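You operate a simulated robot arm through the tools that you are given. There is no shell and no other tool. Be economical: measure what you need, move in short steps, check, and stop when the job is done.

You are at the controls of a simulated two-armed robot. One attempt, no reset.

## Task
Pick up the green top injector from the top of the pump bench with one hand, pass it to the other hand and put it on the narrow steel wall shelf. Set down upright: green top injector.

The check looks at the end state, three seconds after you hand in, the way a careful person would. Anything else that was tipped, shoved, dropped, spilled or broken makes it a failure.

## Robot
Two 6-joint arms with two-finger grippers on one trunk, on a base that drives. Base frame: it is fixed to the floor where the robot stands at the start and does not move with it; the origin is under the middle of the robot, x ahead of it, y to its left, z up; the surface under the hand at the start is at about z = 0.86. Readings come in m, rad, newtons and seconds.
The left shoulder is at the start at [0.03, 0.178, 1.038], the right one opposite. With the tool pointing down near the work surface each hand reaches from about 0.46 to 0.84 m from the robot's upright axis, wherever it stands, measured 20 degrees to its own side. Places, roughly: narrow steel wall shelf (15x68 cm) [0.82, 1.42, 1.42]. Payload 2.54 kg a hand.
The TCP of each hand is the grasp point between the finger pads, 0.03 m short of the fingertips. In the tool frame z runs along the fingers and y along their closing line. The gripper opens to 0.116 m. The gripper's body begins 0.095 m behind the TCP.
Orientation is that of the tool frame in the base frame, as a unit quaternion [w, x, y, z]. With the fingers straight down and closing along the base's y, the tool's x points along the base's -x, its y along +y and its z along -z.

## Interface
- The arms move only by the tool move_arm. It takes "left_motion", "right_motion" or both (then of equal length, played together; a hand with none holds still); each is a list of rows, each a list of 3 entries, a list of its own where there are three numbers: the shift along the tool's x, y, z in units of 100 mm (1.0 is 100 mm), then the turn, a rotation vector about the tool's x, y, z in units of 90 degrees (1.0 is 90 degrees), then the closure, from 0 (fully open) to 1 (shut). In form: [[[dx, dy, dz], [rx, ry, rz], claw], ...]. A call has 1 to 10 rows; each row is the pose to reach, as a shift and turn from the pose commanded when the call began, along the tool's axes at that moment. A call with a number of a shift or a turn outside -1 to 1 is refused whole. A row lasts 0.2 s, in which the tool goes at most 0.05 m and 0.15 rad; a call with a longer step from one row to the next is refused whole, and so is a gripper value outside its range. Where a pose cannot be reached the arm comes as near as it can. A force on the tool above 40 N (or 10 N above the force at the start of the call, whichever is more), or a blocked arm, ends the call early, and 0.2 s more pass. Each finger travels about 0.153 m/s and halts on what it meets, pressing with about 33 N; the grip force reading is that of the motor and also rises with nothing between the fingers. The clock runs only during rows and for 0.2 s after the last one: add rows that repeat a pose to give the fingers time. It gives the time, the measured TCP pose, the force on the tool (base axes), the opening and the grip force at its end, in the units of the frame above (readings bear some noise), with the torque about the TCP (base axes, N m) and any sound that the robot's microphone picked up.
- Cameras (640 x 400 px; columns grow to the right, rows downward): "scene" is now at [0.0451, -0.0025, 1.7593]; the picture's right is [-0.03, -1.00, 0.00], its down [-0.77, 0.03, -0.63] and it looks along [0.63, -0.02, -0.77] (base axes); focal length 263 px, centre (320, 200). "left" rides on the left gripper at [0.069, 0.015, -0.122] in its tool frame; the picture's right is [-0.21, 0.98, 0.00], its down [-0.83, -0.18, -0.53] and it looks along [-0.52, -0.11, 0.85] (tool axes); focal length 251 px, centre (320, 200). "right" rides on the right gripper at [0.069, -0.015, -0.122] in its tool frame; the picture's right is [0.21, 0.98, 0.00], its down [-0.83, 0.18, -0.53] and it looks along [-0.52, 0.11, 0.85] (tool axes); focal length 251 px, centre (320, 200).
- camera(camera): a new picture of that camera. No time passes.
- move_column(by): slides the trunk up (or, below 0, down) by that many m; the arms and the scene camera ride with it, the base frame stays. It gives what a move gives, with no picture.
- roll_base(legs): drives the robot by 1 to 6 legs, each [ahead, left, turn to the left] in m, m and rad, along the robot's own axes; the way and the turn of a leg run together, so that a leg with both is an arc; at most 1.5 m and 3.142 rad a leg. The arms and the cameras ride along, it lands a little off, and it stops where it bumps. It gives what a move gives.
- head_to(pan, tilt): turns the head with the scene camera to pan (to the left, within 2.496 rad either way) and tilt (down, from -0.506 to 1.204), counted from straight ahead of the robot. It gives what a move gives.
- pixel_to_xyz(camera, pixels): there is no depth. For up to 12 entries [column, row, z] of the newest picture of that camera ("zoom" is the newest enlarged one), the place [x, y] in the base frame at which the ray of that pixel passes the height z, good to about 0.002 m. No time passes.
- enlarge(camera, box): a new picture of the part [left, top, right, bottom] of that camera's present view, enlarged. No time passes.
- job_done(): hands the job in; it is judged then, once.

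Go step by step. Measure first, check grasps and placings, and put right what went wrong. The budget is 80 turns and 70 pictures, counting those below and the enlarged ones. Unless the task says otherwise, let go and move clear before handing in, and close with one line.

The tools are called after "Emit:" as a command line: name --argument value ..., lists and objects as JSON in quotes. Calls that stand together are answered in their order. move_arm: Moves the arms, as the interface text tells. Its arguments: {"type":"object","properties":{"left_motion":{"type":"array","items":{"type":"array"}},"right_motion":{"type":"array","items":{"type":"array"}}},"required":[]} The other tools are called the same way: move_column (by) slides the trunk up or down; roll_base (legs) drives the base; head_to (pan, tilt) turns the head that bears the scene camera; camera (camera) takes a picture; pixel_to_xyz (camera, pixels) gives the place at which the rays of pixels pass given heights; enlarge (camera, box) takes an enlarged picture of a part of a camera's view; job_done () hands the job in.

At the start:

```text
t: 0.0
left_tool_pos: [0.4703, 0.2912, 1.1278]
left_ee_rot: [0.001, -0.001, 1.0, -0.001]
left_ft_force: [0.2, -0.9, 0.2]
left_torque: [-0.04, 0.01, 0.02]
left_gripper_width: 0.116
left_grasp_force: 0.0
right_tool_pos: [0.4981, -0.2094, 1.1685]
right_ee_rot: [0.0, 0.0, 1.0, 0.001]
right_ft_force: [0.5, -0.1, 0.1]
right_torque: [0.01, 0.02, -0.02]
right_gripper_width: 0.1161
right_grasp_force: 0.0
trunk travel left (down, up): [-0.25, 0.29]
robot x, y, heading: [0.0017, 0.0021, -0.003]
head pan, tilt: [-0.033, 0.885]
```

scene: 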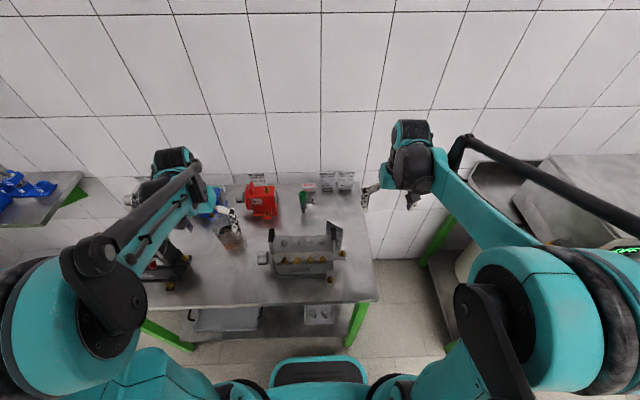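
right: 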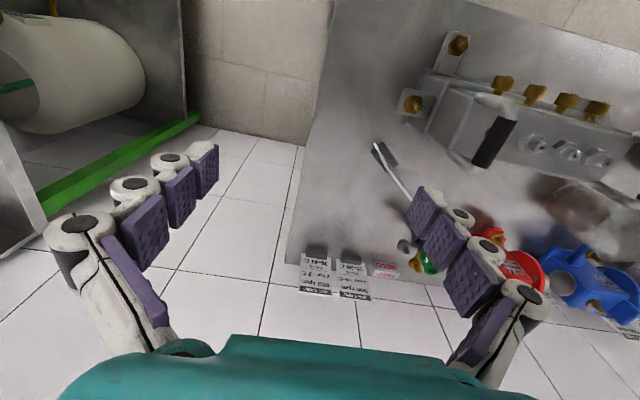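
left: 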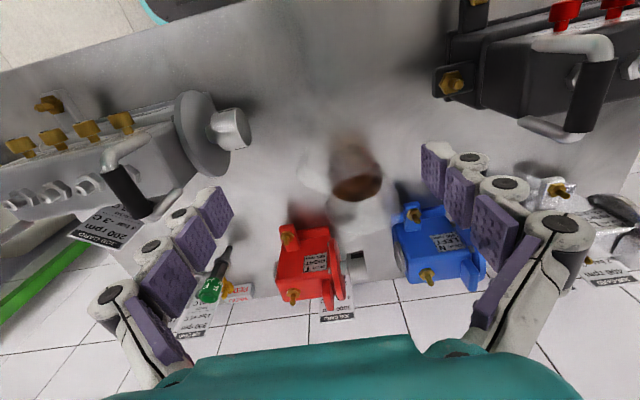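

The green item shows near scene (308,195), left view (210,290) and right view (425,265). I'll enlarge to find it and see its surroundings.

Emit:
enlarge --camera "scene" --box '[200, 150, 390, 300]'

Emit:
enlarge --camera "left" --box '[120, 200, 400, 340]'

Emit:
enlarge --camera "right" --box '[280, 120, 560, 320]'

```text
2.67 times, centred on (295, 225) of scene
```

zoom: 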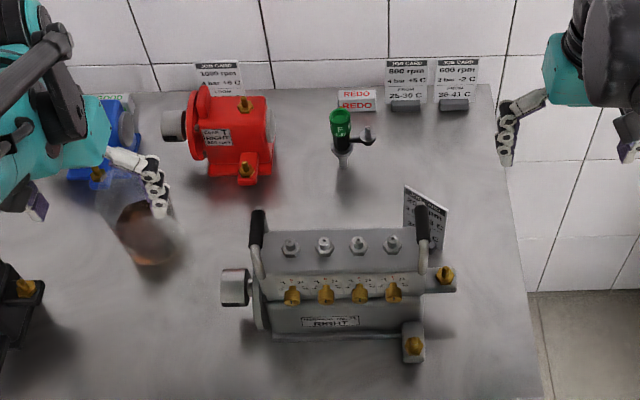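

```text
2.29 times, centred on (260, 270) of left
```

zoom: 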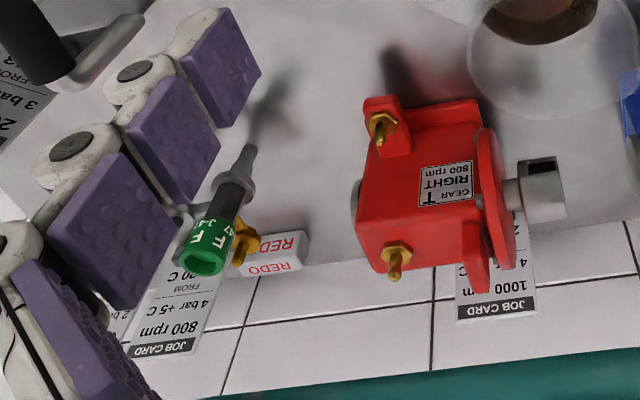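

```text
2.00 times, centred on (420, 220) of right
```

zoom: 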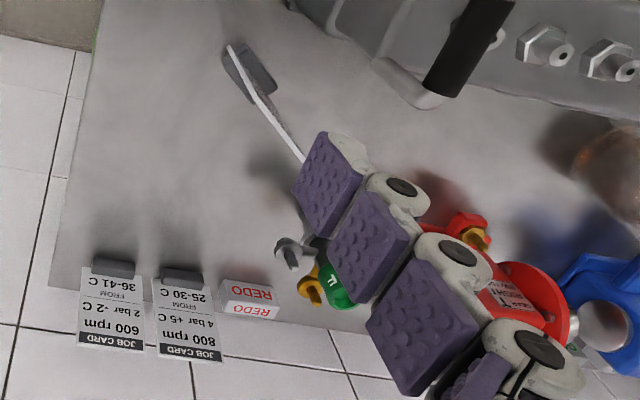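

The injector stands upright with a side port and a brass port. I'll triangulate its top and base by comparing scene and left rays at several heights.

Emit:
pixel_to_xyz --camera "scene" --pixels '[[303.6, 212, 0.86], [303.6, 212, 0.88], [302.5, 192.4, 0.94], [302.5, 192.4, 0.97], [302.5, 192.4, 1.0], [302.5, 192.4, 1.03], [313, 201, 0.92], [313, 201, 0.95]]'

Emit:
pixel_to_xyz --camera "left" --pixels '[[229.4, 248, 0.86], [229.4, 248, 0.88], [208.9, 297, 0.94], [208.9, 297, 0.97], [208.9, 297, 1.0], [208.9, 297, 1.03]]'

Emit:
head_to --pan 1.0 --tilt 0.3

Emit:
camera --camera "scene"

```text
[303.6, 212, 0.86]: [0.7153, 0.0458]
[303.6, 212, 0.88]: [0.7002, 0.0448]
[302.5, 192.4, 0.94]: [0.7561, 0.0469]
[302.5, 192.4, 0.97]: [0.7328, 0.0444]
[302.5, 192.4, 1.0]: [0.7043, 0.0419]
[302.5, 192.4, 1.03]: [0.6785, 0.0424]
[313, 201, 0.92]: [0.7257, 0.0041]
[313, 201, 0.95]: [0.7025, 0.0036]
```

```text
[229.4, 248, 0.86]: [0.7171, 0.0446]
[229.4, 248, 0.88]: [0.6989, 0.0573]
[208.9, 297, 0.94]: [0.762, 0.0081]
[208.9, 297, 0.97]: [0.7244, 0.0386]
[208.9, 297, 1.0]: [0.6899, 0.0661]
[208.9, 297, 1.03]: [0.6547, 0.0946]
```

```text
t: 1.3
left_tool_pos: [0.4689, 0.2918, 1.1287]
left_ee_rot: [0.0, 0.0, 1.0, 0.0]
left_ft_force: [0.1, -0.1, -0.1]
left_torque: [-0.01, 0.02, -0.02]
left_gripper_width: 0.1159
left_grasp_force: 0.0
right_tool_pos: [0.4967, -0.2085, 1.1687]
right_ee_rot: [0.0, 0.0, 1.0, 0.0]
right_ft_force: [0.2, -0.5, 1.2]
right_torque: [-0.01, 0.02, 0.0]
right_gripper_width: 0.116
right_grasp_force: 0.0
trunk travel left (down, up): [-0.25, 0.29]
robot x, y, heading: [0.0006, -0.0018, -0.005]
head pan, tilt: [1.0, 0.3]
```

```text
63 pictures are left
```

scene: 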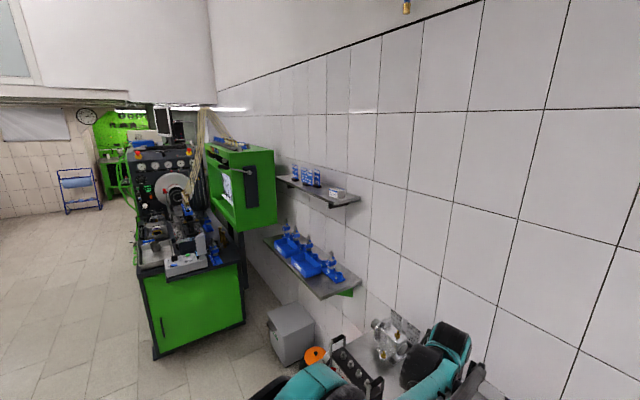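

Injector base is about (0.716, 0.045) with top at z≈0.975. The narrow shelf is at (270–355,175–205); I'll enlarge it.

Emit:
enlarge --camera "scene" --box '[240, 140, 400, 310]'

Emit:
pixel_to_xyz --camera "scene" --pixels '[[358, 198, 1.42], [331, 206, 1.42], [277, 180, 1.42], [336, 194, 1.42], [316, 185, 1.42]]'

```text
2.35 times, centred on (320, 225) of scene
```

zoom: 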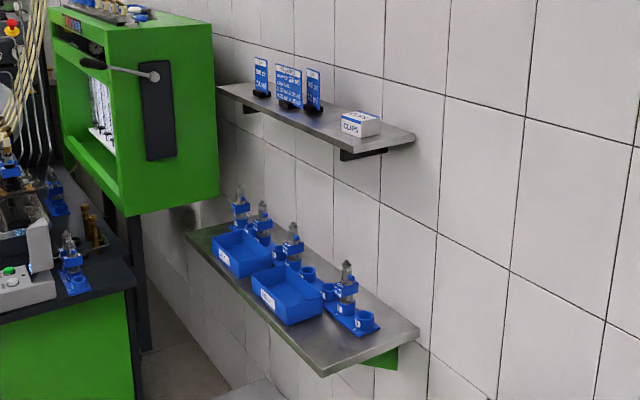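

```text
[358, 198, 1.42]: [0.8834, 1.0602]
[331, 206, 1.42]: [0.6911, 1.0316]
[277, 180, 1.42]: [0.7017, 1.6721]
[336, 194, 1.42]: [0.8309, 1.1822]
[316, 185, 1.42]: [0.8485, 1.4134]
```

The shelf top spans about x 0.75–0.89, y 1.08–1.76, and its right end is free before the clips box at y≈1.18. I'll pick with the right hand from above, so first I move it over the injector, with the left hand moved aside, for a closer look.

Emit:
move_arm --right_motion '[[[-0.3, 0.4, 0], [0, 0, 0], 0], [[-0.6, 0.7, 0], [0, 0, 0], 0], [[-0.8, 1.0, 0], [0, 0, 0], 0]]' --left_motion '[[[0, 0.3, 0], [0, 0, 0], 0], [[0, 0.6, 0], [0, 0, 0], 0], [[0, 0.8, 0], [0, 0, 0], 0]]'

Emit:
move_arm --right_motion '[[[-0.2, 0.4, 0], [0, 0, 0], 0], [[-0.5, 0.7, 0], [0, 0, 0], 0], [[-0.7, 1.0, 0], [0, 0, 0], 0]]'

Emit:
head_to --pan 0.0 --tilt 0.8

Emit:
camera --camera "right"

Emit:
camera --camera "scene"

```text
t: 2.1
left_tool_pos: [0.47, 0.3721, 1.129]
left_ee_rot: [0.0, -0.001, 1.0, -0.001]
left_ft_force: [-0.4, 0.2, 0.1]
left_torque: [-0.04, 0.04, -0.01]
left_gripper_width: 0.1158
left_grasp_force: 0.0
right_tool_pos: [0.5777, -0.106, 1.1681]
right_ee_rot: [0.0, 0.0, 1.0, -0.001]
right_ft_force: [0.3, 0.5, 0.4]
right_torque: [-0.06, 0.02, -0.01]
right_gripper_width: 0.116
right_grasp_force: 0.1
trunk travel left (down, up): [-0.25, 0.29]
robot x, y, heading: [0.0033, -0.0023, -0.002]
head pan, tilt: [1.0, 0.3]
```

```text
t: 2.9
left_tool_pos: [0.4714, 0.3715, 1.1278]
left_ee_rot: [0.001, 0.0, 1.0, -0.001]
left_ft_force: [0.5, 1.0, -0.9]
left_torque: [-0.03, 0.02, 0.01]
left_gripper_width: 0.116
left_grasp_force: 0.0
right_tool_pos: [0.6467, -0.0079, 1.1675]
right_ee_rot: [-0.001, 0.0, 1.0, -0.001]
right_ft_force: [0.2, -0.4, -1.1]
right_torque: [-0.03, 0.04, -0.03]
right_gripper_width: 0.1159
right_grasp_force: 0.0
trunk travel left (down, up): [-0.25, 0.29]
robot x, y, heading: [-0.0033, -0.002, -0.002]
head pan, tilt: [1.0, 0.3]
```

```text
t: 4.2
left_tool_pos: [0.4706, 0.3709, 1.1273]
left_ee_rot: [0.0, 0.0, 1.0, 0.0]
left_ft_force: [0.2, -0.5, -0.2]
left_torque: [-0.01, -0.01, -0.02]
left_gripper_width: 0.1159
left_grasp_force: 0.2
right_tool_pos: [0.6478, -0.0087, 1.1685]
right_ee_rot: [-0.001, 0.0, 1.0, 0.0]
right_ft_force: [-0.8, -1.2, 0.8]
right_torque: [0.03, 0.0, 0.0]
right_gripper_width: 0.116
right_grasp_force: 0.0
trunk travel left (down, up): [-0.25, 0.29]
robot x, y, heading: [0.0026, -0.0006, 0.001]
head pan, tilt: [0.0, 0.799]
```

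```text
61 pictures are left
```

right: 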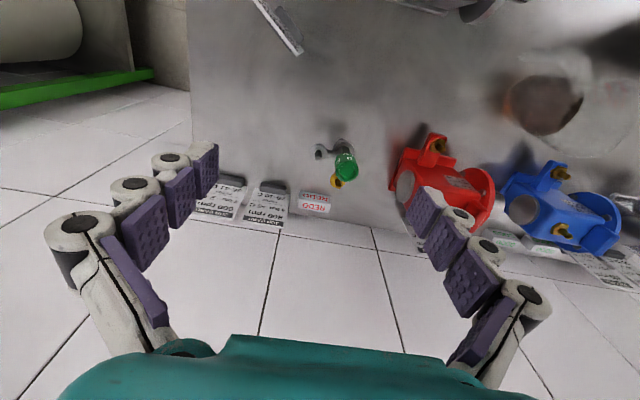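

```text
60 pictures are left
```

scene: 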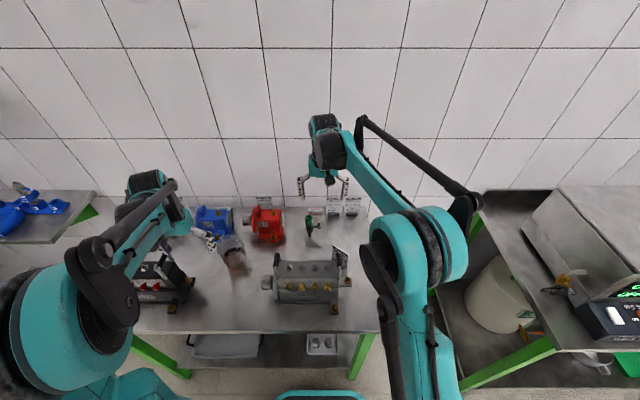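

Emit:
enlarge --camera "right" --box '[260, 110, 460, 235]'

Emit:
enlarge --camera "scene" --box '[250, 190, 370, 265]'

Emit:
pixel_to_xyz --camera "right" --pixels '[[346, 166, 0.975], [340, 140, 0.86], [320, 153, 0.93], [336, 182, 0.94], [398, 190, 0.93], [392, 175, 0.86]]'

```text
3.20 times, centred on (360, 172) of right
```

zoom: 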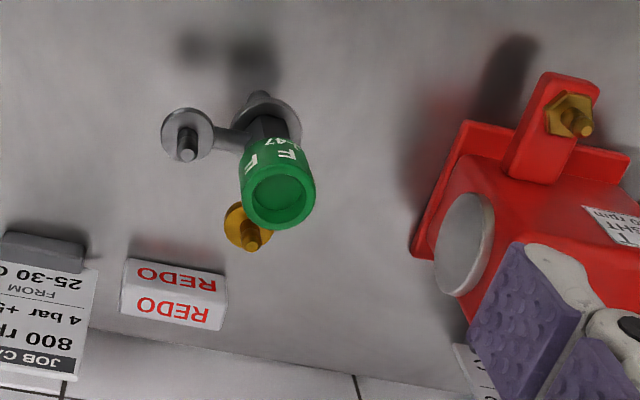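

```text
5.33 times, centred on (310, 228) of scene
```

zoom: 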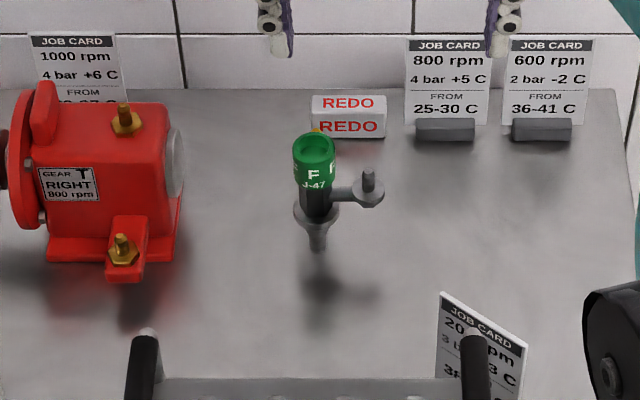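

```text
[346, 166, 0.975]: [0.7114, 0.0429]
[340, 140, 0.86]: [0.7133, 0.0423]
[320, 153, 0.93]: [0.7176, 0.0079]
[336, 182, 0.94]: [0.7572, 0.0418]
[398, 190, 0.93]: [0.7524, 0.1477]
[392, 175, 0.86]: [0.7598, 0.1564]
```

Fits agree: cap centre ≈(0.713, 0.043), cap z≈0.946–0.975, grey port toward −y, brass port toward +x, flange ≈0.895. I'll yaw the right hand 45° so the fingers sit between the ports, and hover over the cap at z=1.07.

Emit:
move_arm --right_motion '[[[-0.11, 0.09, 0.15], [0, 0, -0.084], 0.1], [[-0.22, 0.17, 0.3], [0, 0, -0.168], 0.2], [[-0.33, 0.26, 0.5], [0, 0, -0.252], 0.3], [[-0.44, 0.35, 0.7], [0, 0, -0.336], 0.35], [[-0.55, 0.43, 0.85], [0, 0, -0.42], 0.35], [[-0.65, 0.515, 1.0], [0, 0, -0.5], 0.35], [[-0.65, 0.515, 1.0], [0, 0, -0.5], 0.35]]'

Emit:
camera --camera "right"

Emit:
enlarge --camera "scene" --box '[250, 160, 390, 247]'

```text
t: 5.8
left_tool_pos: [0.4692, 0.3715, 1.1296]
left_ee_rot: [0.0, 0.001, 1.0, 0.0]
left_ft_force: [1.1, -0.5, -0.4]
left_torque: [0.02, -0.01, 0.0]
left_gripper_width: 0.1161
left_grasp_force: 0.0
right_tool_pos: [0.7116, 0.0425, 1.0665]
right_ee_rot: [0.0, -0.383, 0.924, 0.0]
right_ft_force: [-0.9, 0.5, -0.8]
right_torque: [0.01, -0.02, -0.01]
right_gripper_width: 0.0756
right_grasp_force: 0.1
trunk travel left (down, up): [-0.25, 0.29]
robot x, y, heading: [-0.0034, -0.0024, -0.001]
head pan, tilt: [0.0, 0.799]
```

```text
57 pictures are left
```

right: 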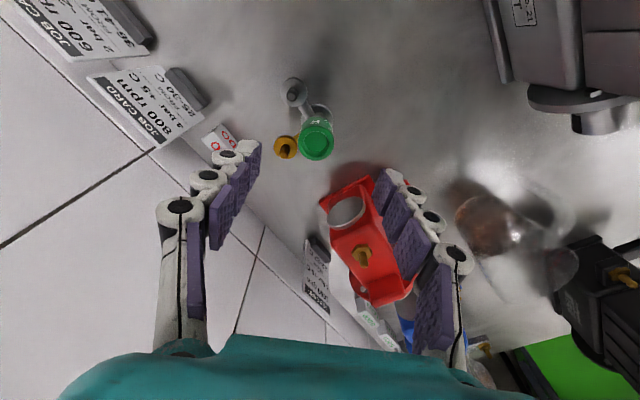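

```text
4.57 times, centred on (320, 204) of scene
```

zoom: 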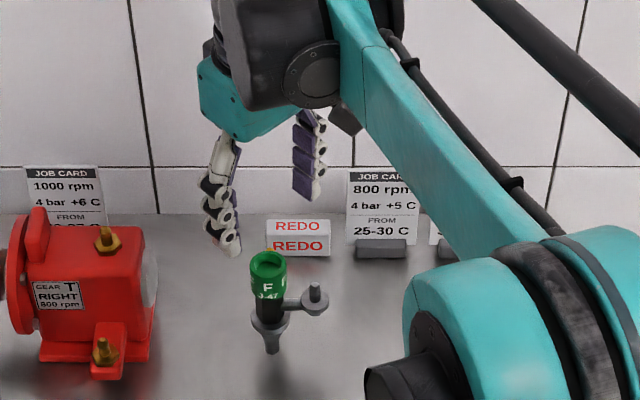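

The hand is yawed 45° as planned, with the cap at right px (317,140). I'll refine its centre by comparing rays.

Emit:
pixel_to_xyz --camera "right" --pixels '[[317, 138, 0.975], [317, 138, 0.965], [317, 138, 0.985], [286, 147, 0.945], [294, 92, 0.945]]'

Emit:
enlarge --camera "right" --box '[240, 60, 400, 160]'

Emit:
pixel_to_xyz --camera "scene" --pixels '[[308.4, 216.5, 0.965], [308.4, 216.5, 0.975], [308.4, 216.5, 0.985]]'

```text
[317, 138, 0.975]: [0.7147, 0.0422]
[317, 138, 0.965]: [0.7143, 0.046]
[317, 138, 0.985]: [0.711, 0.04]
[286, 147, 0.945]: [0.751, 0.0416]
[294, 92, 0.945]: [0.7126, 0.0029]
```

```text
4.00 times, centred on (320, 110) of right
```

zoom: 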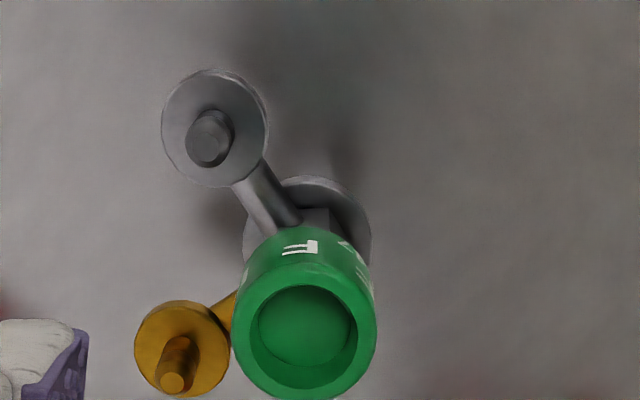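

```text
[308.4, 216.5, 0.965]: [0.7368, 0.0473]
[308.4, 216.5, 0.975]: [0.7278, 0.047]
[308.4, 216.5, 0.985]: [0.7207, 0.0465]
```

Emit:
pixel_to_xyz --camera "right" --pixels '[[315.8, 142, 0.975], [315.8, 142, 0.985], [315.8, 142, 0.995]]'

Emit:
pixel_to_xyz --camera "scene" --pixels '[[308.8, 217.6, 0.975], [308.8, 217.6, 0.985], [308.8, 217.6, 0.995], [309.5, 231, 0.94], [309.3, 281, 0.86], [310, 280, 0.86]]'

```text
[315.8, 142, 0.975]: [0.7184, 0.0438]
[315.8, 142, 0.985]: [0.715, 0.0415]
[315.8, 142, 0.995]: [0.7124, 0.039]
```

```text
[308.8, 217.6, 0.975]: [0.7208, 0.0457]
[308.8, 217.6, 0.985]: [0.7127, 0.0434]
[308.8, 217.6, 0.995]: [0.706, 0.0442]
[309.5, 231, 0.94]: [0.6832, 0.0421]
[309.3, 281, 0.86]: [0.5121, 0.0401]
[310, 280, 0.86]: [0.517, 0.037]
```

Cap top is ≈0.983 and centre (0.715, 0.043). I descend with a 3 mm correction to TCP z≈0.972, then check before closing.

Emit:
move_arm --right_motion '[[[-0.025, -0.018, 0.3], [0, 0, 0], 0.35], [[-0.025, -0.018, 0.6], [0, 0, 0], 0.35], [[-0.025, -0.018, 0.8], [0, 0, 0], 0.35], [[-0.025, -0.018, 0.945], [0, 0, 0], 0.35], [[-0.025, -0.018, 0.945], [0, 0, 0], 0.35]]'

Emit:
camera --camera "right"

Emit:
enlarge --camera "scene" --box '[270, 180, 360, 245]'

```text
t: 7.0
left_tool_pos: [0.4711, 0.3705, 1.13]
left_ee_rot: [-0.001, 0.0, 1.0, 0.0]
left_ft_force: [-0.1, -0.5, 0.5]
left_torque: [0.01, 0.03, 0.02]
left_gripper_width: 0.1161
left_grasp_force: 0.0
right_tool_pos: [0.7144, 0.0427, 0.9744]
right_ee_rot: [0.001, -0.382, 0.924, 0.001]
right_ft_force: [0.4, 0.5, 1.2]
right_torque: [-0.01, 0.03, -0.01]
right_gripper_width: 0.0754
right_grasp_force: 0.1
trunk travel left (down, up): [-0.25, 0.29]
robot x, y, heading: [-0.0006, 0.0002, -0.003]
head pan, tilt: [0.0, 0.799]
```

```text
54 pictures are left
```

right: 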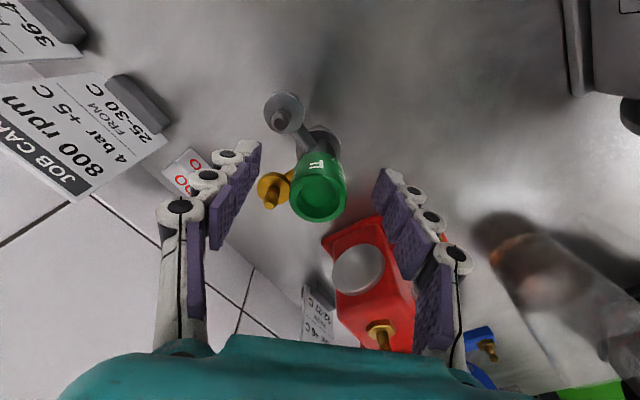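

```text
6.15 times, centred on (315, 212) of scene
```

zoom: 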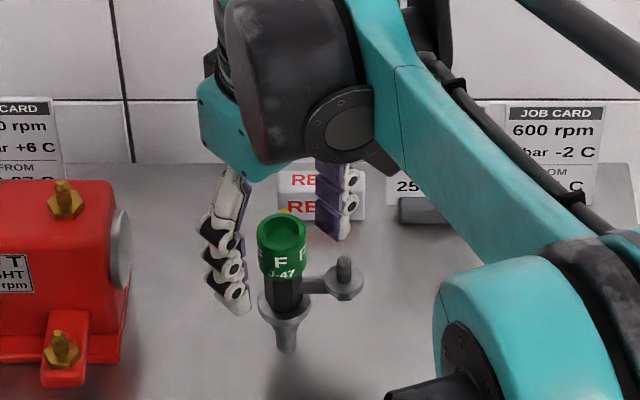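

The cap at (318,195) lies midway between the fingertips at (255,150) and (380,175), and the ports are clear. Closing now.

Emit:
move_arm --right_motion '[[[0, 0, 0], [0, 0, 0], 0.5], [[0, 0, 0], [0, 0, 0], 0.62], [[0, 0, 0], [0, 0, 0], 0.68], [[0, 0, 0], [0, 0, 0], 0.74], [[0, 0, 0], [0, 0, 0], 0.85], [[0, 0, 0], [0, 0, 0], 0.85], [[0, 0, 0], [0, 0, 0], 0.85]]'

Emit:
camera --camera "right"

```text
t: 8.6
left_tool_pos: [0.4703, 0.3712, 1.1295]
left_ee_rot: [0.0, 0.0, 1.0, 0.001]
left_ft_force: [0.9, 0.3, 0.0]
left_torque: [-0.01, 0.01, -0.04]
left_gripper_width: 0.1162
left_grasp_force: 0.0
right_tool_pos: [0.7147, 0.0433, 0.9743]
right_ee_rot: [0.001, -0.383, 0.924, 0.0]
right_ft_force: [0.1, 0.1, 0.4]
right_torque: [-0.03, -0.08, 0.0]
right_gripper_width: 0.0301
right_grasp_force: 33.1
trunk travel left (down, up): [-0.25, 0.29]
robot x, y, heading: [0.0017, -0.0041, 0.004]
head pan, tilt: [0.0, 0.799]
```

```text
52 pictures are left
```

right: 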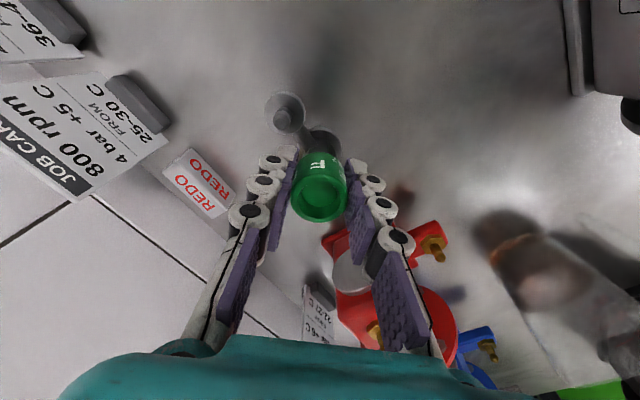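

Gripped on the cap at 0.030 m with 33 N, and the injector has not shifted. Lifting straight up.

Emit:
move_arm --right_motion '[[[0, 0, -0.15], [0, 0, 0], 0.9], [[0, 0, -0.4], [0, 0, 0], 0.9], [[0, 0, -0.7], [0, 0, 0], 0.9], [[0, 0, -1.0], [0, 0, 0], 0.9]]'

Emit:
move_arm --right_motion '[[[0, 0, -0.3], [0, 0, 0], 0.9], [[0, 0, -0.6], [0, 0, 0], 0.9], [[0, 0, -0.9], [0, 0, 0], 0.9], [[0, 0, -0.9], [0, 0, 0], 0.9]]'

Emit:
camera --camera "scene"

```text
t: 9.6
left_tool_pos: [0.4694, 0.37, 1.1291]
left_ee_rot: [0.0, 0.001, 1.0, 0.0]
left_ft_force: [0.4, 1.2, 0.2]
left_torque: [0.01, 0.02, 0.0]
left_gripper_width: 0.1162
left_grasp_force: 0.1
right_tool_pos: [0.714, 0.0445, 1.0744]
right_ee_rot: [0.0, -0.382, 0.924, 0.0]
right_ft_force: [0.2, -0.8, -2.7]
right_torque: [-0.02, 0.01, 0.04]
right_gripper_width: 0.0302
right_grasp_force: 32.8
trunk travel left (down, up): [-0.25, 0.29]
robot x, y, heading: [0.0022, 0.0002, -0.002]
head pan, tilt: [0.0, 0.799]
```

```text
t: 10.6
left_tool_pos: [0.471, 0.3709, 1.1282]
left_ee_rot: [0.0, 0.0, 1.0, -0.001]
left_ft_force: [0.0, 0.2, 0.9]
left_torque: [0.0, -0.04, 0.04]
left_gripper_width: 0.1161
left_grasp_force: 0.1
right_tool_pos: [0.7154, 0.0439, 1.1637]
right_ee_rot: [0.0, -0.383, 0.924, 0.0]
right_ft_force: [-0.3, -0.4, -2.8]
right_torque: [0.01, 0.01, 0.0]
right_gripper_width: 0.03
right_grasp_force: 32.8
trunk travel left (down, up): [-0.25, 0.29]
robot x, y, heading: [0.0009, -0.0003, -0.008]
head pan, tilt: [0.0, 0.799]
```

```text
51 pictures are left
```

scene: 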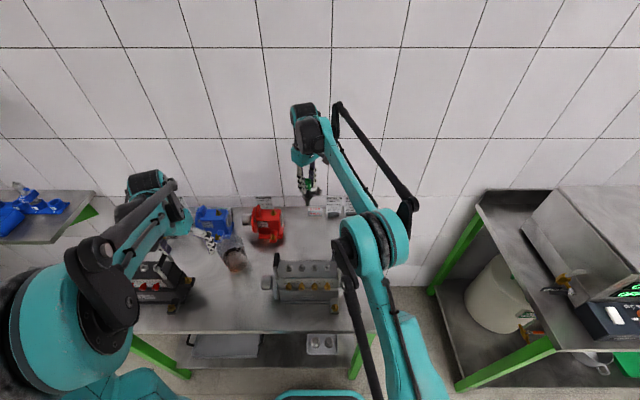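

The injector is held (about 0.3 kg). I'll turn the right hand a further 45° so both ports face away from the robot, and start pitching the left hand toward horizontal.

Emit:
move_arm --right_motion '[[[0.06, 0.02, -0.07], [0, 0, -0.084], 0.9], [[0.12, 0.05, -0.14], [0, 0, -0.168], 0.9], [[0.18, 0.07, -0.2], [0, 0, -0.252], 0.9], [[0.24, 0.1, -0.27], [0, 0, -0.336], 0.9], [[0.3, 0.12, -0.33], [0, 0, -0.42], 0.9], [[0.35, 0.14, -0.4], [0, 0, -0.5], 0.9], [[0.35, 0.14, -0.4], [0, 0, -0.5], 0.9]]' --left_motion '[[[-0.17, 0, -0.08], [0, -0.084, 0], 0.1], [[-0.34, 0, -0.16], [0, -0.168, 0], 0.2], [[-0.5, 0, -0.24], [0, -0.252, 0], 0.3], [[-0.67, 0, -0.32], [0, -0.336, 0], 0.3], [[-0.84, 0, -0.4], [0, -0.42, 0], 0.3], [[-1.0, 0, -0.5], [0, -0.5, 0], 0.3], [[-1.0, 0, -0.5], [0, -0.5, 0], 0.3]]'

Emit:
camera --camera "scene"

```text
t: 12.2
left_tool_pos: [0.5692, 0.3723, 1.1777]
left_ee_rot: [0.383, 0.001, 0.924, 0.0]
left_ft_force: [0.2, 0.4, 0.8]
left_torque: [0.02, -0.01, -0.01]
left_gripper_width: 0.0812
left_grasp_force: 0.2
right_tool_pos: [0.6805, 0.0299, 1.2031]
right_ee_rot: [0.001, 0.708, -0.707, 0.0]
right_ft_force: [-0.2, -0.1, -3.2]
right_torque: [0.02, 0.0, -0.03]
right_gripper_width: 0.0301
right_grasp_force: 33.5
trunk travel left (down, up): [-0.25, 0.29]
robot x, y, heading: [0.0003, 0.0026, 0.001]
head pan, tilt: [0.0, 0.799]
```

```text
50 pictures are left
```

scene: 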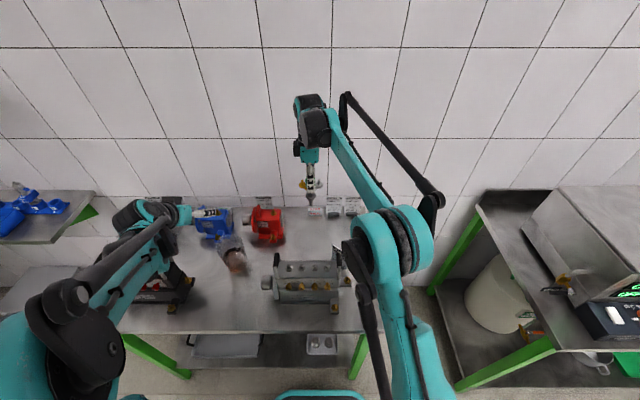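

Both are as planned. I finish pitching the left hand to horizontal while bringing it 0.1 m inward.

Emit:
move_arm --left_motion '[[[0.01, -0.16, -0.03], [0, -0.084, 0], 0.3], [[0.02, -0.32, -0.07], [0, -0.168, 0], 0.3], [[0.03, -0.5, -0.1], [0, -0.252, 0], 0.3], [[0.04, -0.66, -0.14], [0, -0.336, 0], 0.3], [[0.06, -0.82, -0.18], [0, -0.42, 0], 0.3], [[0.07, -1.0, -0.21], [0, -0.5, 0], 0.3], [[0.07, -1.0, -0.21], [0, -0.5, 0], 0.3]]'

Emit:
camera --camera "scene"

Emit:
camera --camera "left"

```text
t: 13.8
left_tool_pos: [0.5591, 0.2757, 1.2146]
left_ee_rot: [0.706, -0.001, 0.708, 0.001]
left_ft_force: [0.4, 0.5, 0.5]
left_torque: [0.01, 0.0, 0.02]
left_gripper_width: 0.0811
left_grasp_force: 0.1
left hand out of reach, approached as far as the arm can: row 6, 7
right_tool_pos: [0.6803, 0.0302, 1.2036]
right_ee_rot: [0.0, 0.707, -0.707, 0.0]
right_ft_force: [0.0, 0.5, -3.6]
right_torque: [-0.05, 0.04, 0.02]
right_gripper_width: 0.03
right_grasp_force: 33.5
trunk travel left (down, up): [-0.25, 0.29]
robot x, y, heading: [-0.0026, -0.0027, 0.003]
head pan, tilt: [0.0, 0.799]
```

```text
49 pictures are left
```

scene: 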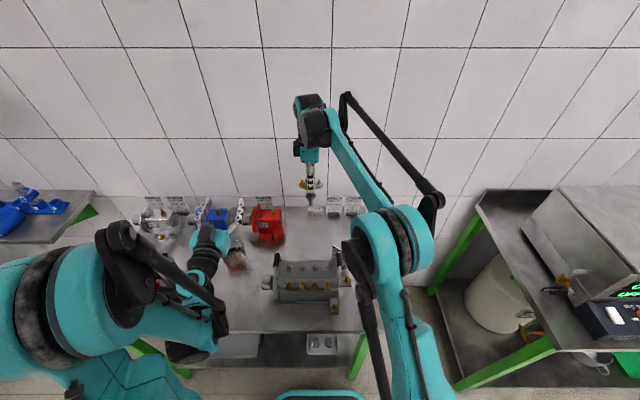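

```text
48 pictures are left
```

left: 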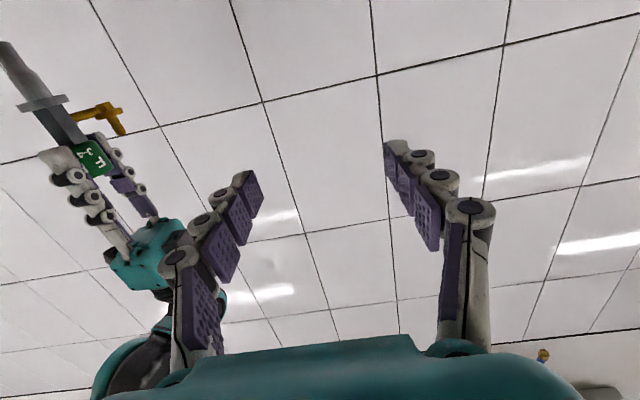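

The left hand is near its inner reach limit at (0.559, 0.276, 1.215). I'll move the handover forward: right hand 6 cm ahead, left hand ahead and inward.

Emit:
move_arm --right_motion '[[[0, -0.2, 0], [0, 0, 0], 0.9], [[0, -0.4, 0], [0, 0, 0], 0.9], [[0, -0.6, 0], [0, 0, 0], 0.9], [[0, -0.6, 0], [0, 0, 0], 0.9]]' --left_motion '[[[0.05, 0, 0.4], [0, 0, 0], 0.3], [[0.1, -0.4, 0.5], [0, 0, 0], 0.3], [[0.15, -0.8, 0.5], [0, 0, 0], 0.3], [[0.15, -1.0, 0.5], [0, 0, 0], 0.3]]'

Emit:
camera --camera "scene"

```text
t: 14.8
left_tool_pos: [0.6094, 0.1743, 1.1998]
left_ee_rot: [0.707, 0.0, 0.707, 0.0]
left_ft_force: [-1.0, -0.6, -0.9]
left_torque: [0.0, 0.03, 0.02]
left_gripper_width: 0.0811
left_grasp_force: 0.0
right_tool_pos: [0.7307, 0.0282, 1.2032]
right_ee_rot: [0.0, -0.707, 0.707, 0.0]
right_ft_force: [0.1, -0.2, -2.6]
right_torque: [0.02, 0.0, 0.03]
right_gripper_width: 0.0301
right_grasp_force: 32.9
right hand out of reach, approached as far as the arm can: row 3, 4
trunk travel left (down, up): [-0.25, 0.29]
robot x, y, heading: [0.0007, -0.0023, 0.001]
head pan, tilt: [0.0, 0.799]
```

```text
47 pictures are left
```

scene: 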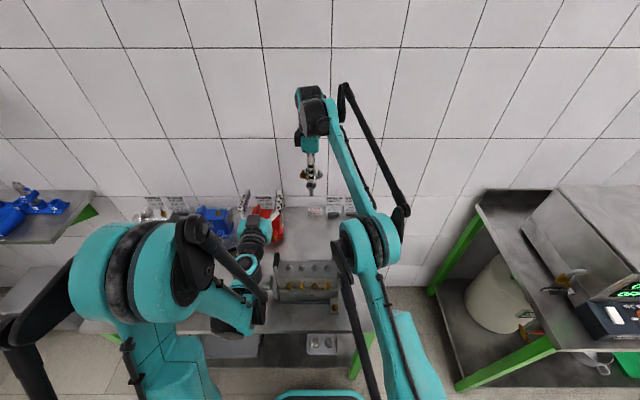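

Left is at (0.609, 0.174, 1.200) and right holds at (0.731, 0.028, 1.203). I continue inward with the left to y≈0.075.

Emit:
move_arm --left_motion '[[[0.03, -0.4, 0], [0, 0, 0], 0.3], [[0.06, -0.7, 0], [0, 0, 0], 0.3], [[0.1, -1.0, 0], [0, 0, 0], 0.3], [[0.1, -1.0, 0], [0, 0, 0], 0.3]]'

Emit:
camera --camera "scene"

Emit:
camera --camera "left"

```text
t: 15.8
left_tool_pos: [0.6099, 0.0749, 1.1911]
left_ee_rot: [0.707, 0.001, 0.707, -0.001]
left_ft_force: [0.1, -0.1, 0.6]
left_torque: [-0.01, 0.0, -0.03]
left_gripper_width: 0.0812
left_grasp_force: 0.0
right_tool_pos: [0.7308, 0.0298, 1.2036]
right_ee_rot: [0.0, -0.707, 0.707, 0.0]
right_ft_force: [-0.9, 0.4, -2.3]
right_torque: [-0.01, 0.02, 0.0]
right_gripper_width: 0.0302
right_grasp_force: 32.3
trunk travel left (down, up): [-0.25, 0.29]
robot x, y, heading: [0.0004, -0.0024, -0.0]
head pan, tilt: [0.0, 0.799]
```

```text
46 pictures are left
```

scene: 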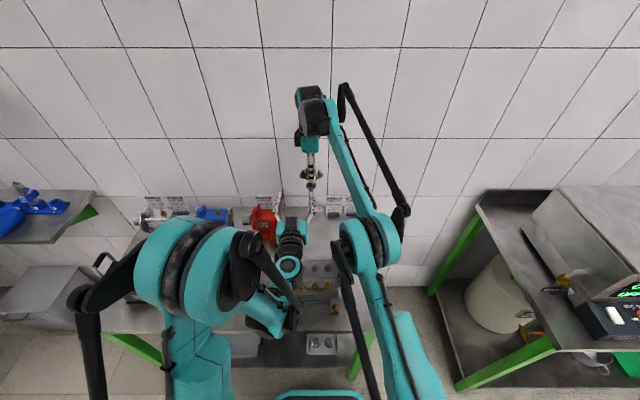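

```text
45 pictures are left
```

left: 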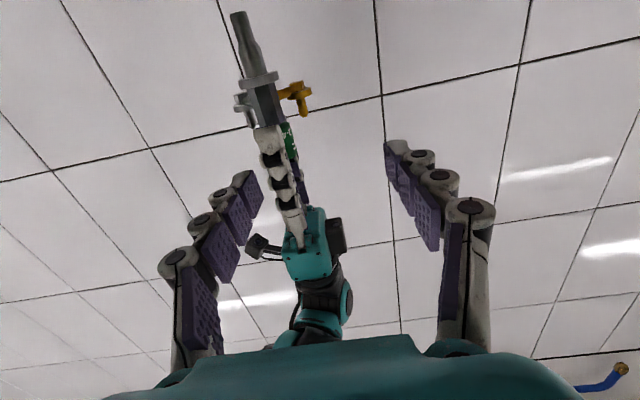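

Left is at y=0.075 with the injector on px (260,90), ports pointing beyond. I align y to 0.029, advance 5 cm, and check.

Emit:
move_arm --left_motion '[[[0, -0.25, 0], [0, 0, 0], 0.3], [[0, -0.457, 0], [0, 0, 0], 0.3], [[0, -0.457, 0.25], [0, 0, 0], 0.3], [[0, -0.457, 0.5], [0, 0, 0], 0.3], [[0, -0.457, 0.5], [0, 0, 0], 0.3]]'

Emit:
camera --camera "left"

Emit:
enlarge --camera "scene" --box '[240, 130, 400, 230]'

Emit:
camera --camera "right"

```text
t: 17.0
left_tool_pos: [0.661, 0.0297, 1.1897]
left_ee_rot: [0.707, 0.0, 0.707, 0.0]
left_ft_force: [0.7, 0.1, -0.1]
left_torque: [0.01, 0.02, 0.0]
left_gripper_width: 0.0811
left_grasp_force: 0.2
right_tool_pos: [0.7298, 0.0287, 1.2034]
right_ee_rot: [0.0, 0.708, -0.707, 0.001]
right_ft_force: [-0.3, 0.6, -3.0]
right_torque: [0.02, 0.04, -0.02]
right_gripper_width: 0.0303
right_grasp_force: 33.1
trunk travel left (down, up): [-0.25, 0.29]
robot x, y, heading: [-0.0016, 0.0015, -0.002]
head pan, tilt: [0.0, 0.799]
```

```text
44 pictures are left
```

left: 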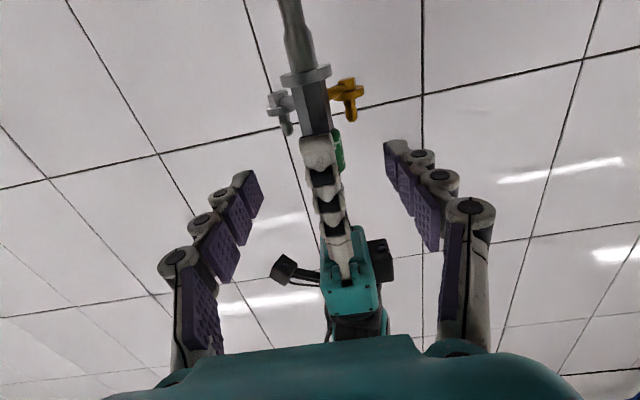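

```text
4.00 times, centred on (320, 180) of scene
```

zoom: 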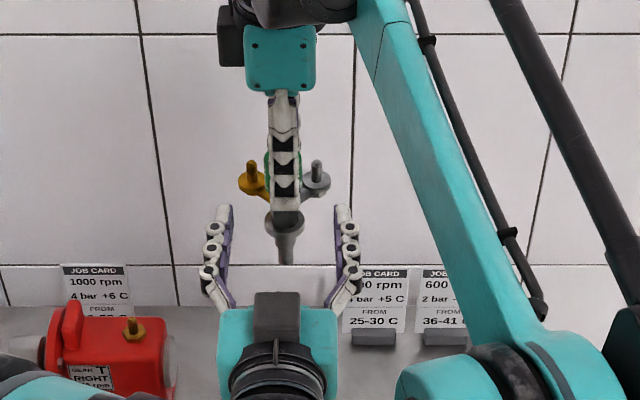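

```text
42 pictures are left
```

right: 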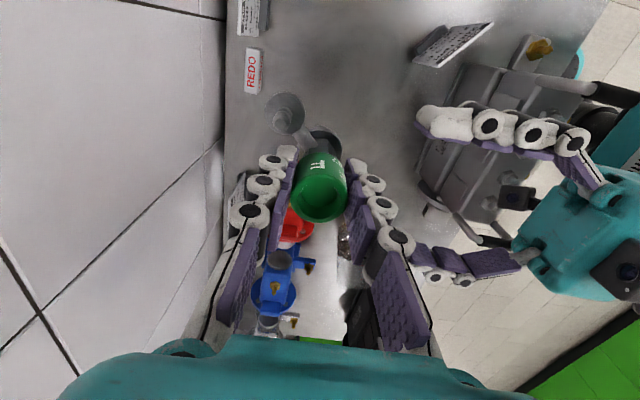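

Alignment is good: in the scene zoom the fingers at 232 and 340 straddle the injector at 285. I advance 5.5 cm so the fingertips pass the cap axis by about 15 mm.

Emit:
move_arm --left_motion '[[[0, 0, 0.2], [0, 0, 0], 0.3], [[0, 0, 0.4], [0, 0, 0], 0.3], [[0, 0, 0.55], [0, 0, 0], 0.3], [[0, 0, 0.55], [0, 0, 0], 0.3]]'

Emit:
camera --camera "left"

Emit:
camera --camera "right"

Emit:
enlarge --camera "scene" --box '[260, 140, 360, 203]'

```text
t: 18.0
left_tool_pos: [0.7146, 0.029, 1.1887]
left_ee_rot: [0.707, 0.0, 0.707, 0.0]
left_ft_force: [-0.6, 0.4, -0.3]
left_torque: [0.01, -0.02, 0.01]
left_gripper_width: 0.0811
left_grasp_force: 0.0
right_tool_pos: [0.7301, 0.0285, 1.2034]
right_ee_rot: [0.0, 0.707, -0.707, 0.0]
right_ft_force: [0.2, -0.1, -3.4]
right_torque: [-0.02, 0.02, 0.0]
right_gripper_width: 0.0299
right_grasp_force: 33.4
trunk travel left (down, up): [-0.25, 0.29]
robot x, y, heading: [0.0052, -0.0003, 0.004]
head pan, tilt: [0.0, 0.799]
```

```text
41 pictures are left
```

left: 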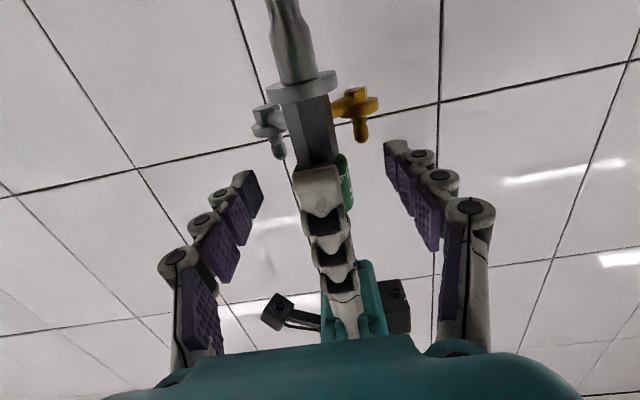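

```text
40 pictures are left
```

right: 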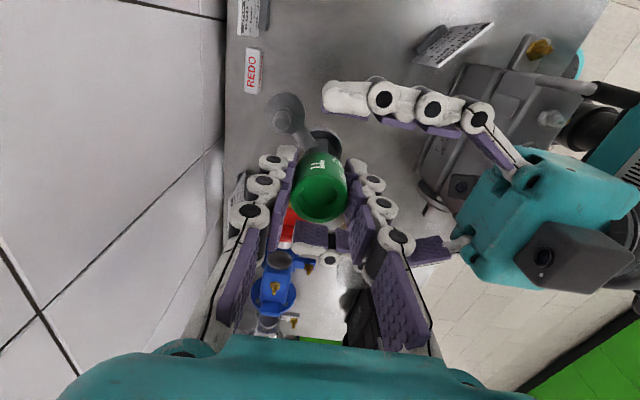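

```text
6.35 times, centred on (310, 172) of scene
```

zoom: 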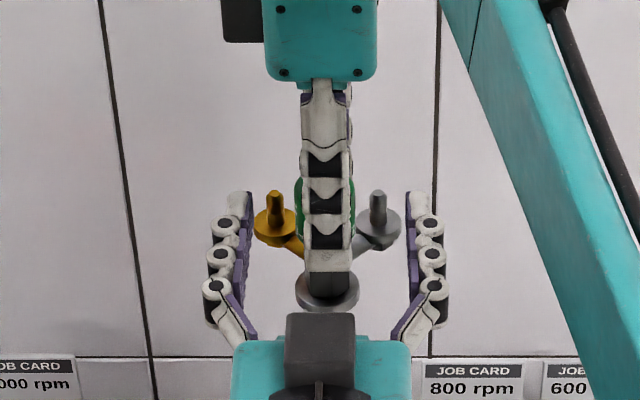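

Left fingers straddle the cap (scene zoom 240 and 412 around 328), clear of the studs. Closing the left hand while the right keeps its grip.

Emit:
move_arm --left_motion '[[[0, 0, 0], [0, 0, 0], 0.45], [[0, 0, 0], [0, 0, 0], 0.6], [[0, 0, 0], [0, 0, 0], 0.68], [[0, 0, 0], [0, 0, 0], 0.74], [[0, 0, 0], [0, 0, 0], 0.85], [[0, 0, 0], [0, 0, 0], 0.9], [[0, 0, 0], [0, 0, 0], 0.9]]'

Emit:
camera --camera "right"

Emit:
camera --camera "left"

```text
t: 19.6
left_tool_pos: [0.7153, 0.0307, 1.1896]
left_ee_rot: [0.707, -0.002, 0.707, 0.002]
left_ft_force: [2.3, 12.0, -0.2]
left_torque: [-0.01, -0.07, 0.23]
left_gripper_width: 0.0296
left_grasp_force: 32.6
right_tool_pos: [0.7305, 0.028, 1.2029]
right_ee_rot: [0.0, -0.707, 0.708, 0.0]
right_ft_force: [-2.4, -12.2, -3.6]
right_torque: [-0.14, 0.05, -0.03]
right_gripper_width: 0.0299
right_grasp_force: 32.9
trunk travel left (down, up): [-0.25, 0.29]
robot x, y, heading: [0.0005, 0.0002, 0.004]
head pan, tilt: [0.0, 0.799]
```

```text
38 pictures are left
```

right: 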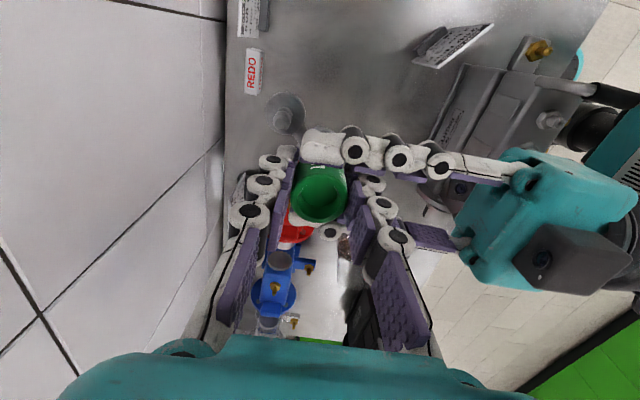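

```text
37 pictures are left
```

left: 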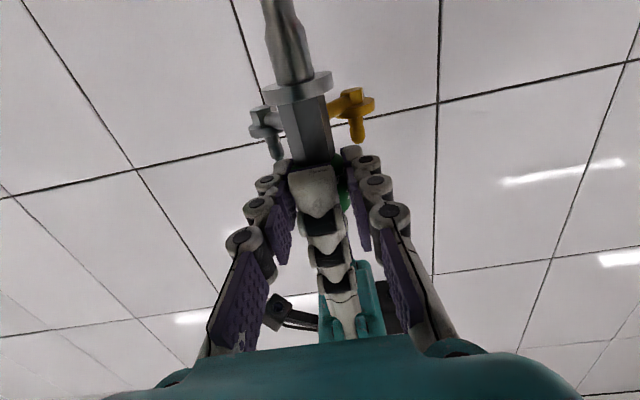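

Both hands hold the cap (left 0.0296 m, 32.6 N). I open the right hand slightly and lift it straight off.

Emit:
move_arm --right_motion '[[[0, 0, 0], [0, 0, 0], 0.66], [[0, 0, 0], [0, 0, 0], 0.58], [[0, 0, 0], [0, 0, 0], 0.56], [[0, 0, -0.2], [0, 0, 0], 0.56], [[0, 0, -0.5], [0, 0, 0], 0.56], [[0, 0, -0.8], [0, 0, 0], 0.56], [[0, 0, -1.0], [0, 0, 0], 0.56]]'

Emit:
camera --camera "scene"

Emit:
camera --camera "left"

```text
t: 21.2
left_tool_pos: [0.7129, 0.0275, 1.1912]
left_ee_rot: [0.707, 0.0, 0.707, 0.0]
left_ft_force: [-0.2, 0.4, -0.3]
left_torque: [0.0, 0.09, 0.04]
left_gripper_width: 0.0298
left_grasp_force: 33.1
right_tool_pos: [0.6974, 0.018, 1.2802]
right_ee_rot: [-0.002, 0.707, -0.707, 0.0]
right_ft_force: [-1.1, 1.1, 0.2]
right_torque: [0.01, -0.06, -0.01]
right_gripper_width: 0.051
right_grasp_force: 0.0
right hand out of reach, approached as far as the arm can: row 4, 5, 6, 7
trunk travel left (down, up): [-0.25, 0.29]
robot x, y, heading: [0.0011, 0.001, -0.0]
head pan, tilt: [0.0, 0.799]
```

```text
36 pictures are left
```

scene: 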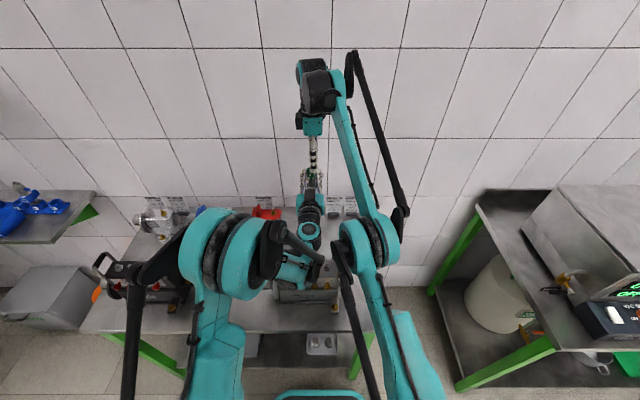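

```text
35 pictures are left
```

left: 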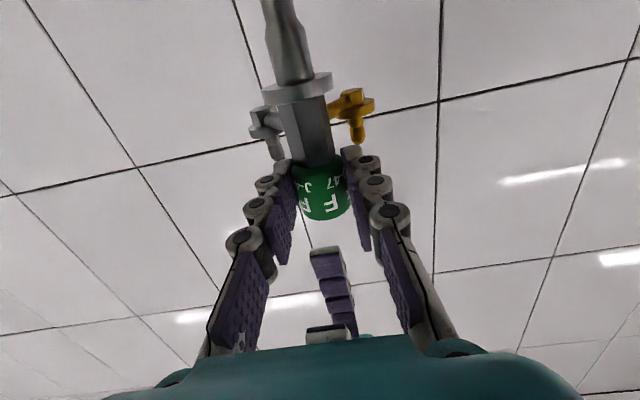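

The handover succeeded: the left holds the cap at 33 N and the right is free above it. I move the right hand away to the right and back.

Emit:
move_arm --right_motion '[[[0.3, 0, 0], [0, 0, 0], 0.56], [[0.7, 0, 0], [0, 0, 0], 0.56], [[1.0, 0.2, 0], [0, 0, 0], 0.56], [[1.0, 0.6, 0], [0, 0, 0], 0.56], [[1.0, 1.0, 0], [0, 0, 0], 0.56]]'

Emit:
move_arm --right_motion '[[[0.4, 0.2, 0], [0, 0, 0], 0.56], [[0.8, 0.4, 0], [0, 0, 0], 0.56], [[1.0, 0.8, 0], [0, 0, 0], 0.56]]' --left_motion '[[[0, 0.4, 0], [0, 0, 0], 0.9], [[0, 0.8, 0], [0, 0, 0], 0.9], [[0, 1.0, 0], [0, 0, 0], 0.9]]'

Emit:
move_column --by 0.28

Emit:
head_to --pan 0.7 --tilt 0.7

Emit:
camera --camera "scene"

```text
t: 22.4
left_tool_pos: [0.716, 0.0291, 1.1901]
left_ee_rot: [0.707, 0.0, 0.708, 0.0]
left_ft_force: [0.5, 0.0, -0.2]
left_torque: [0.0, 0.06, 0.03]
left_gripper_width: 0.0298
left_grasp_force: 32.7
right_tool_pos: [0.6276, -0.0782, 1.2824]
right_ee_rot: [-0.001, -0.707, 0.707, 0.001]
right_ft_force: [-0.5, 0.4, -0.5]
right_torque: [0.02, 0.02, -0.01]
right_gripper_width: 0.0511
right_grasp_force: 0.1
right hand out of reach, approached as far as the arm can: row 5
trunk travel left (down, up): [-0.25, 0.29]
robot x, y, heading: [-0.0038, 0.0008, 0.003]
head pan, tilt: [0.0, 0.799]
```

```text
t: 23.2
left_tool_pos: [0.7164, 0.1289, 1.1897]
left_ee_rot: [0.707, -0.001, 0.707, 0.001]
left_ft_force: [-0.7, 0.4, 0.5]
left_torque: [-0.01, 0.05, 0.02]
left_gripper_width: 0.0296
left_grasp_force: 33.5
right_tool_pos: [0.6341, -0.1812, 1.2829]
right_ee_rot: [0.0, 0.707, -0.707, -0.002]
right_ft_force: [-0.6, -0.2, 0.4]
right_torque: [0.01, -0.02, 0.01]
right_gripper_width: 0.051
right_grasp_force: 0.0
right hand out of reach, approached as far as the arm can: row 1, 2, 3
trunk travel left (down, up): [-0.25, 0.29]
robot x, y, heading: [-0.0019, -0.0016, -0.004]
head pan, tilt: [0.0, 0.799]
```

```text
t: 26.0
left_tool_pos: [0.7162, 0.1287, 1.4717]
left_ee_rot: [0.707, -0.001, 0.708, 0.001]
left_ft_force: [-0.2, 0.3, -2.8]
left_torque: [-0.03, 0.08, 0.0]
left_gripper_width: 0.0297
left_grasp_force: 32.6
right_tool_pos: [0.6343, -0.1806, 1.564]
right_ee_rot: [0.001, 0.708, -0.707, -0.002]
right_ft_force: [0.6, 0.1, 0.4]
right_torque: [-0.01, -0.01, 0.01]
right_gripper_width: 0.0512
right_grasp_force: 0.0
trunk travel left (down, up): [-0.53, 0.01]
robot x, y, heading: [-0.0047, -0.0032, -0.0]
head pan, tilt: [0.0, 0.799]
```

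```text
t: 27.1
left_tool_pos: [0.7163, 0.1304, 1.4696]
left_ee_rot: [0.707, 0.001, 0.707, -0.001]
left_ft_force: [-0.3, -0.4, -2.5]
left_torque: [0.02, 0.06, -0.01]
left_gripper_width: 0.0295
left_grasp_force: 33.4
right_tool_pos: [0.634, -0.1806, 1.5634]
right_ee_rot: [0.0, -0.707, 0.707, 0.001]
right_ft_force: [-0.2, -0.3, 0.1]
right_torque: [-0.02, 0.02, 0.03]
right_gripper_width: 0.0511
right_grasp_force: 0.1
trunk travel left (down, up): [-0.53, 0.01]
robot x, y, heading: [-0.001, -0.0027, -0.0]
head pan, tilt: [0.7, 0.7]
```

```text
34 pictures are left
```

scene: 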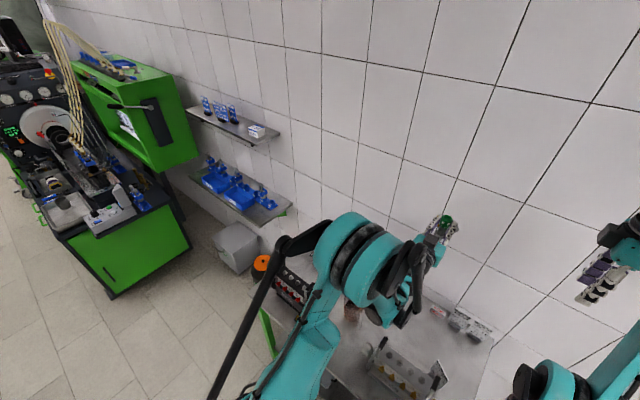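

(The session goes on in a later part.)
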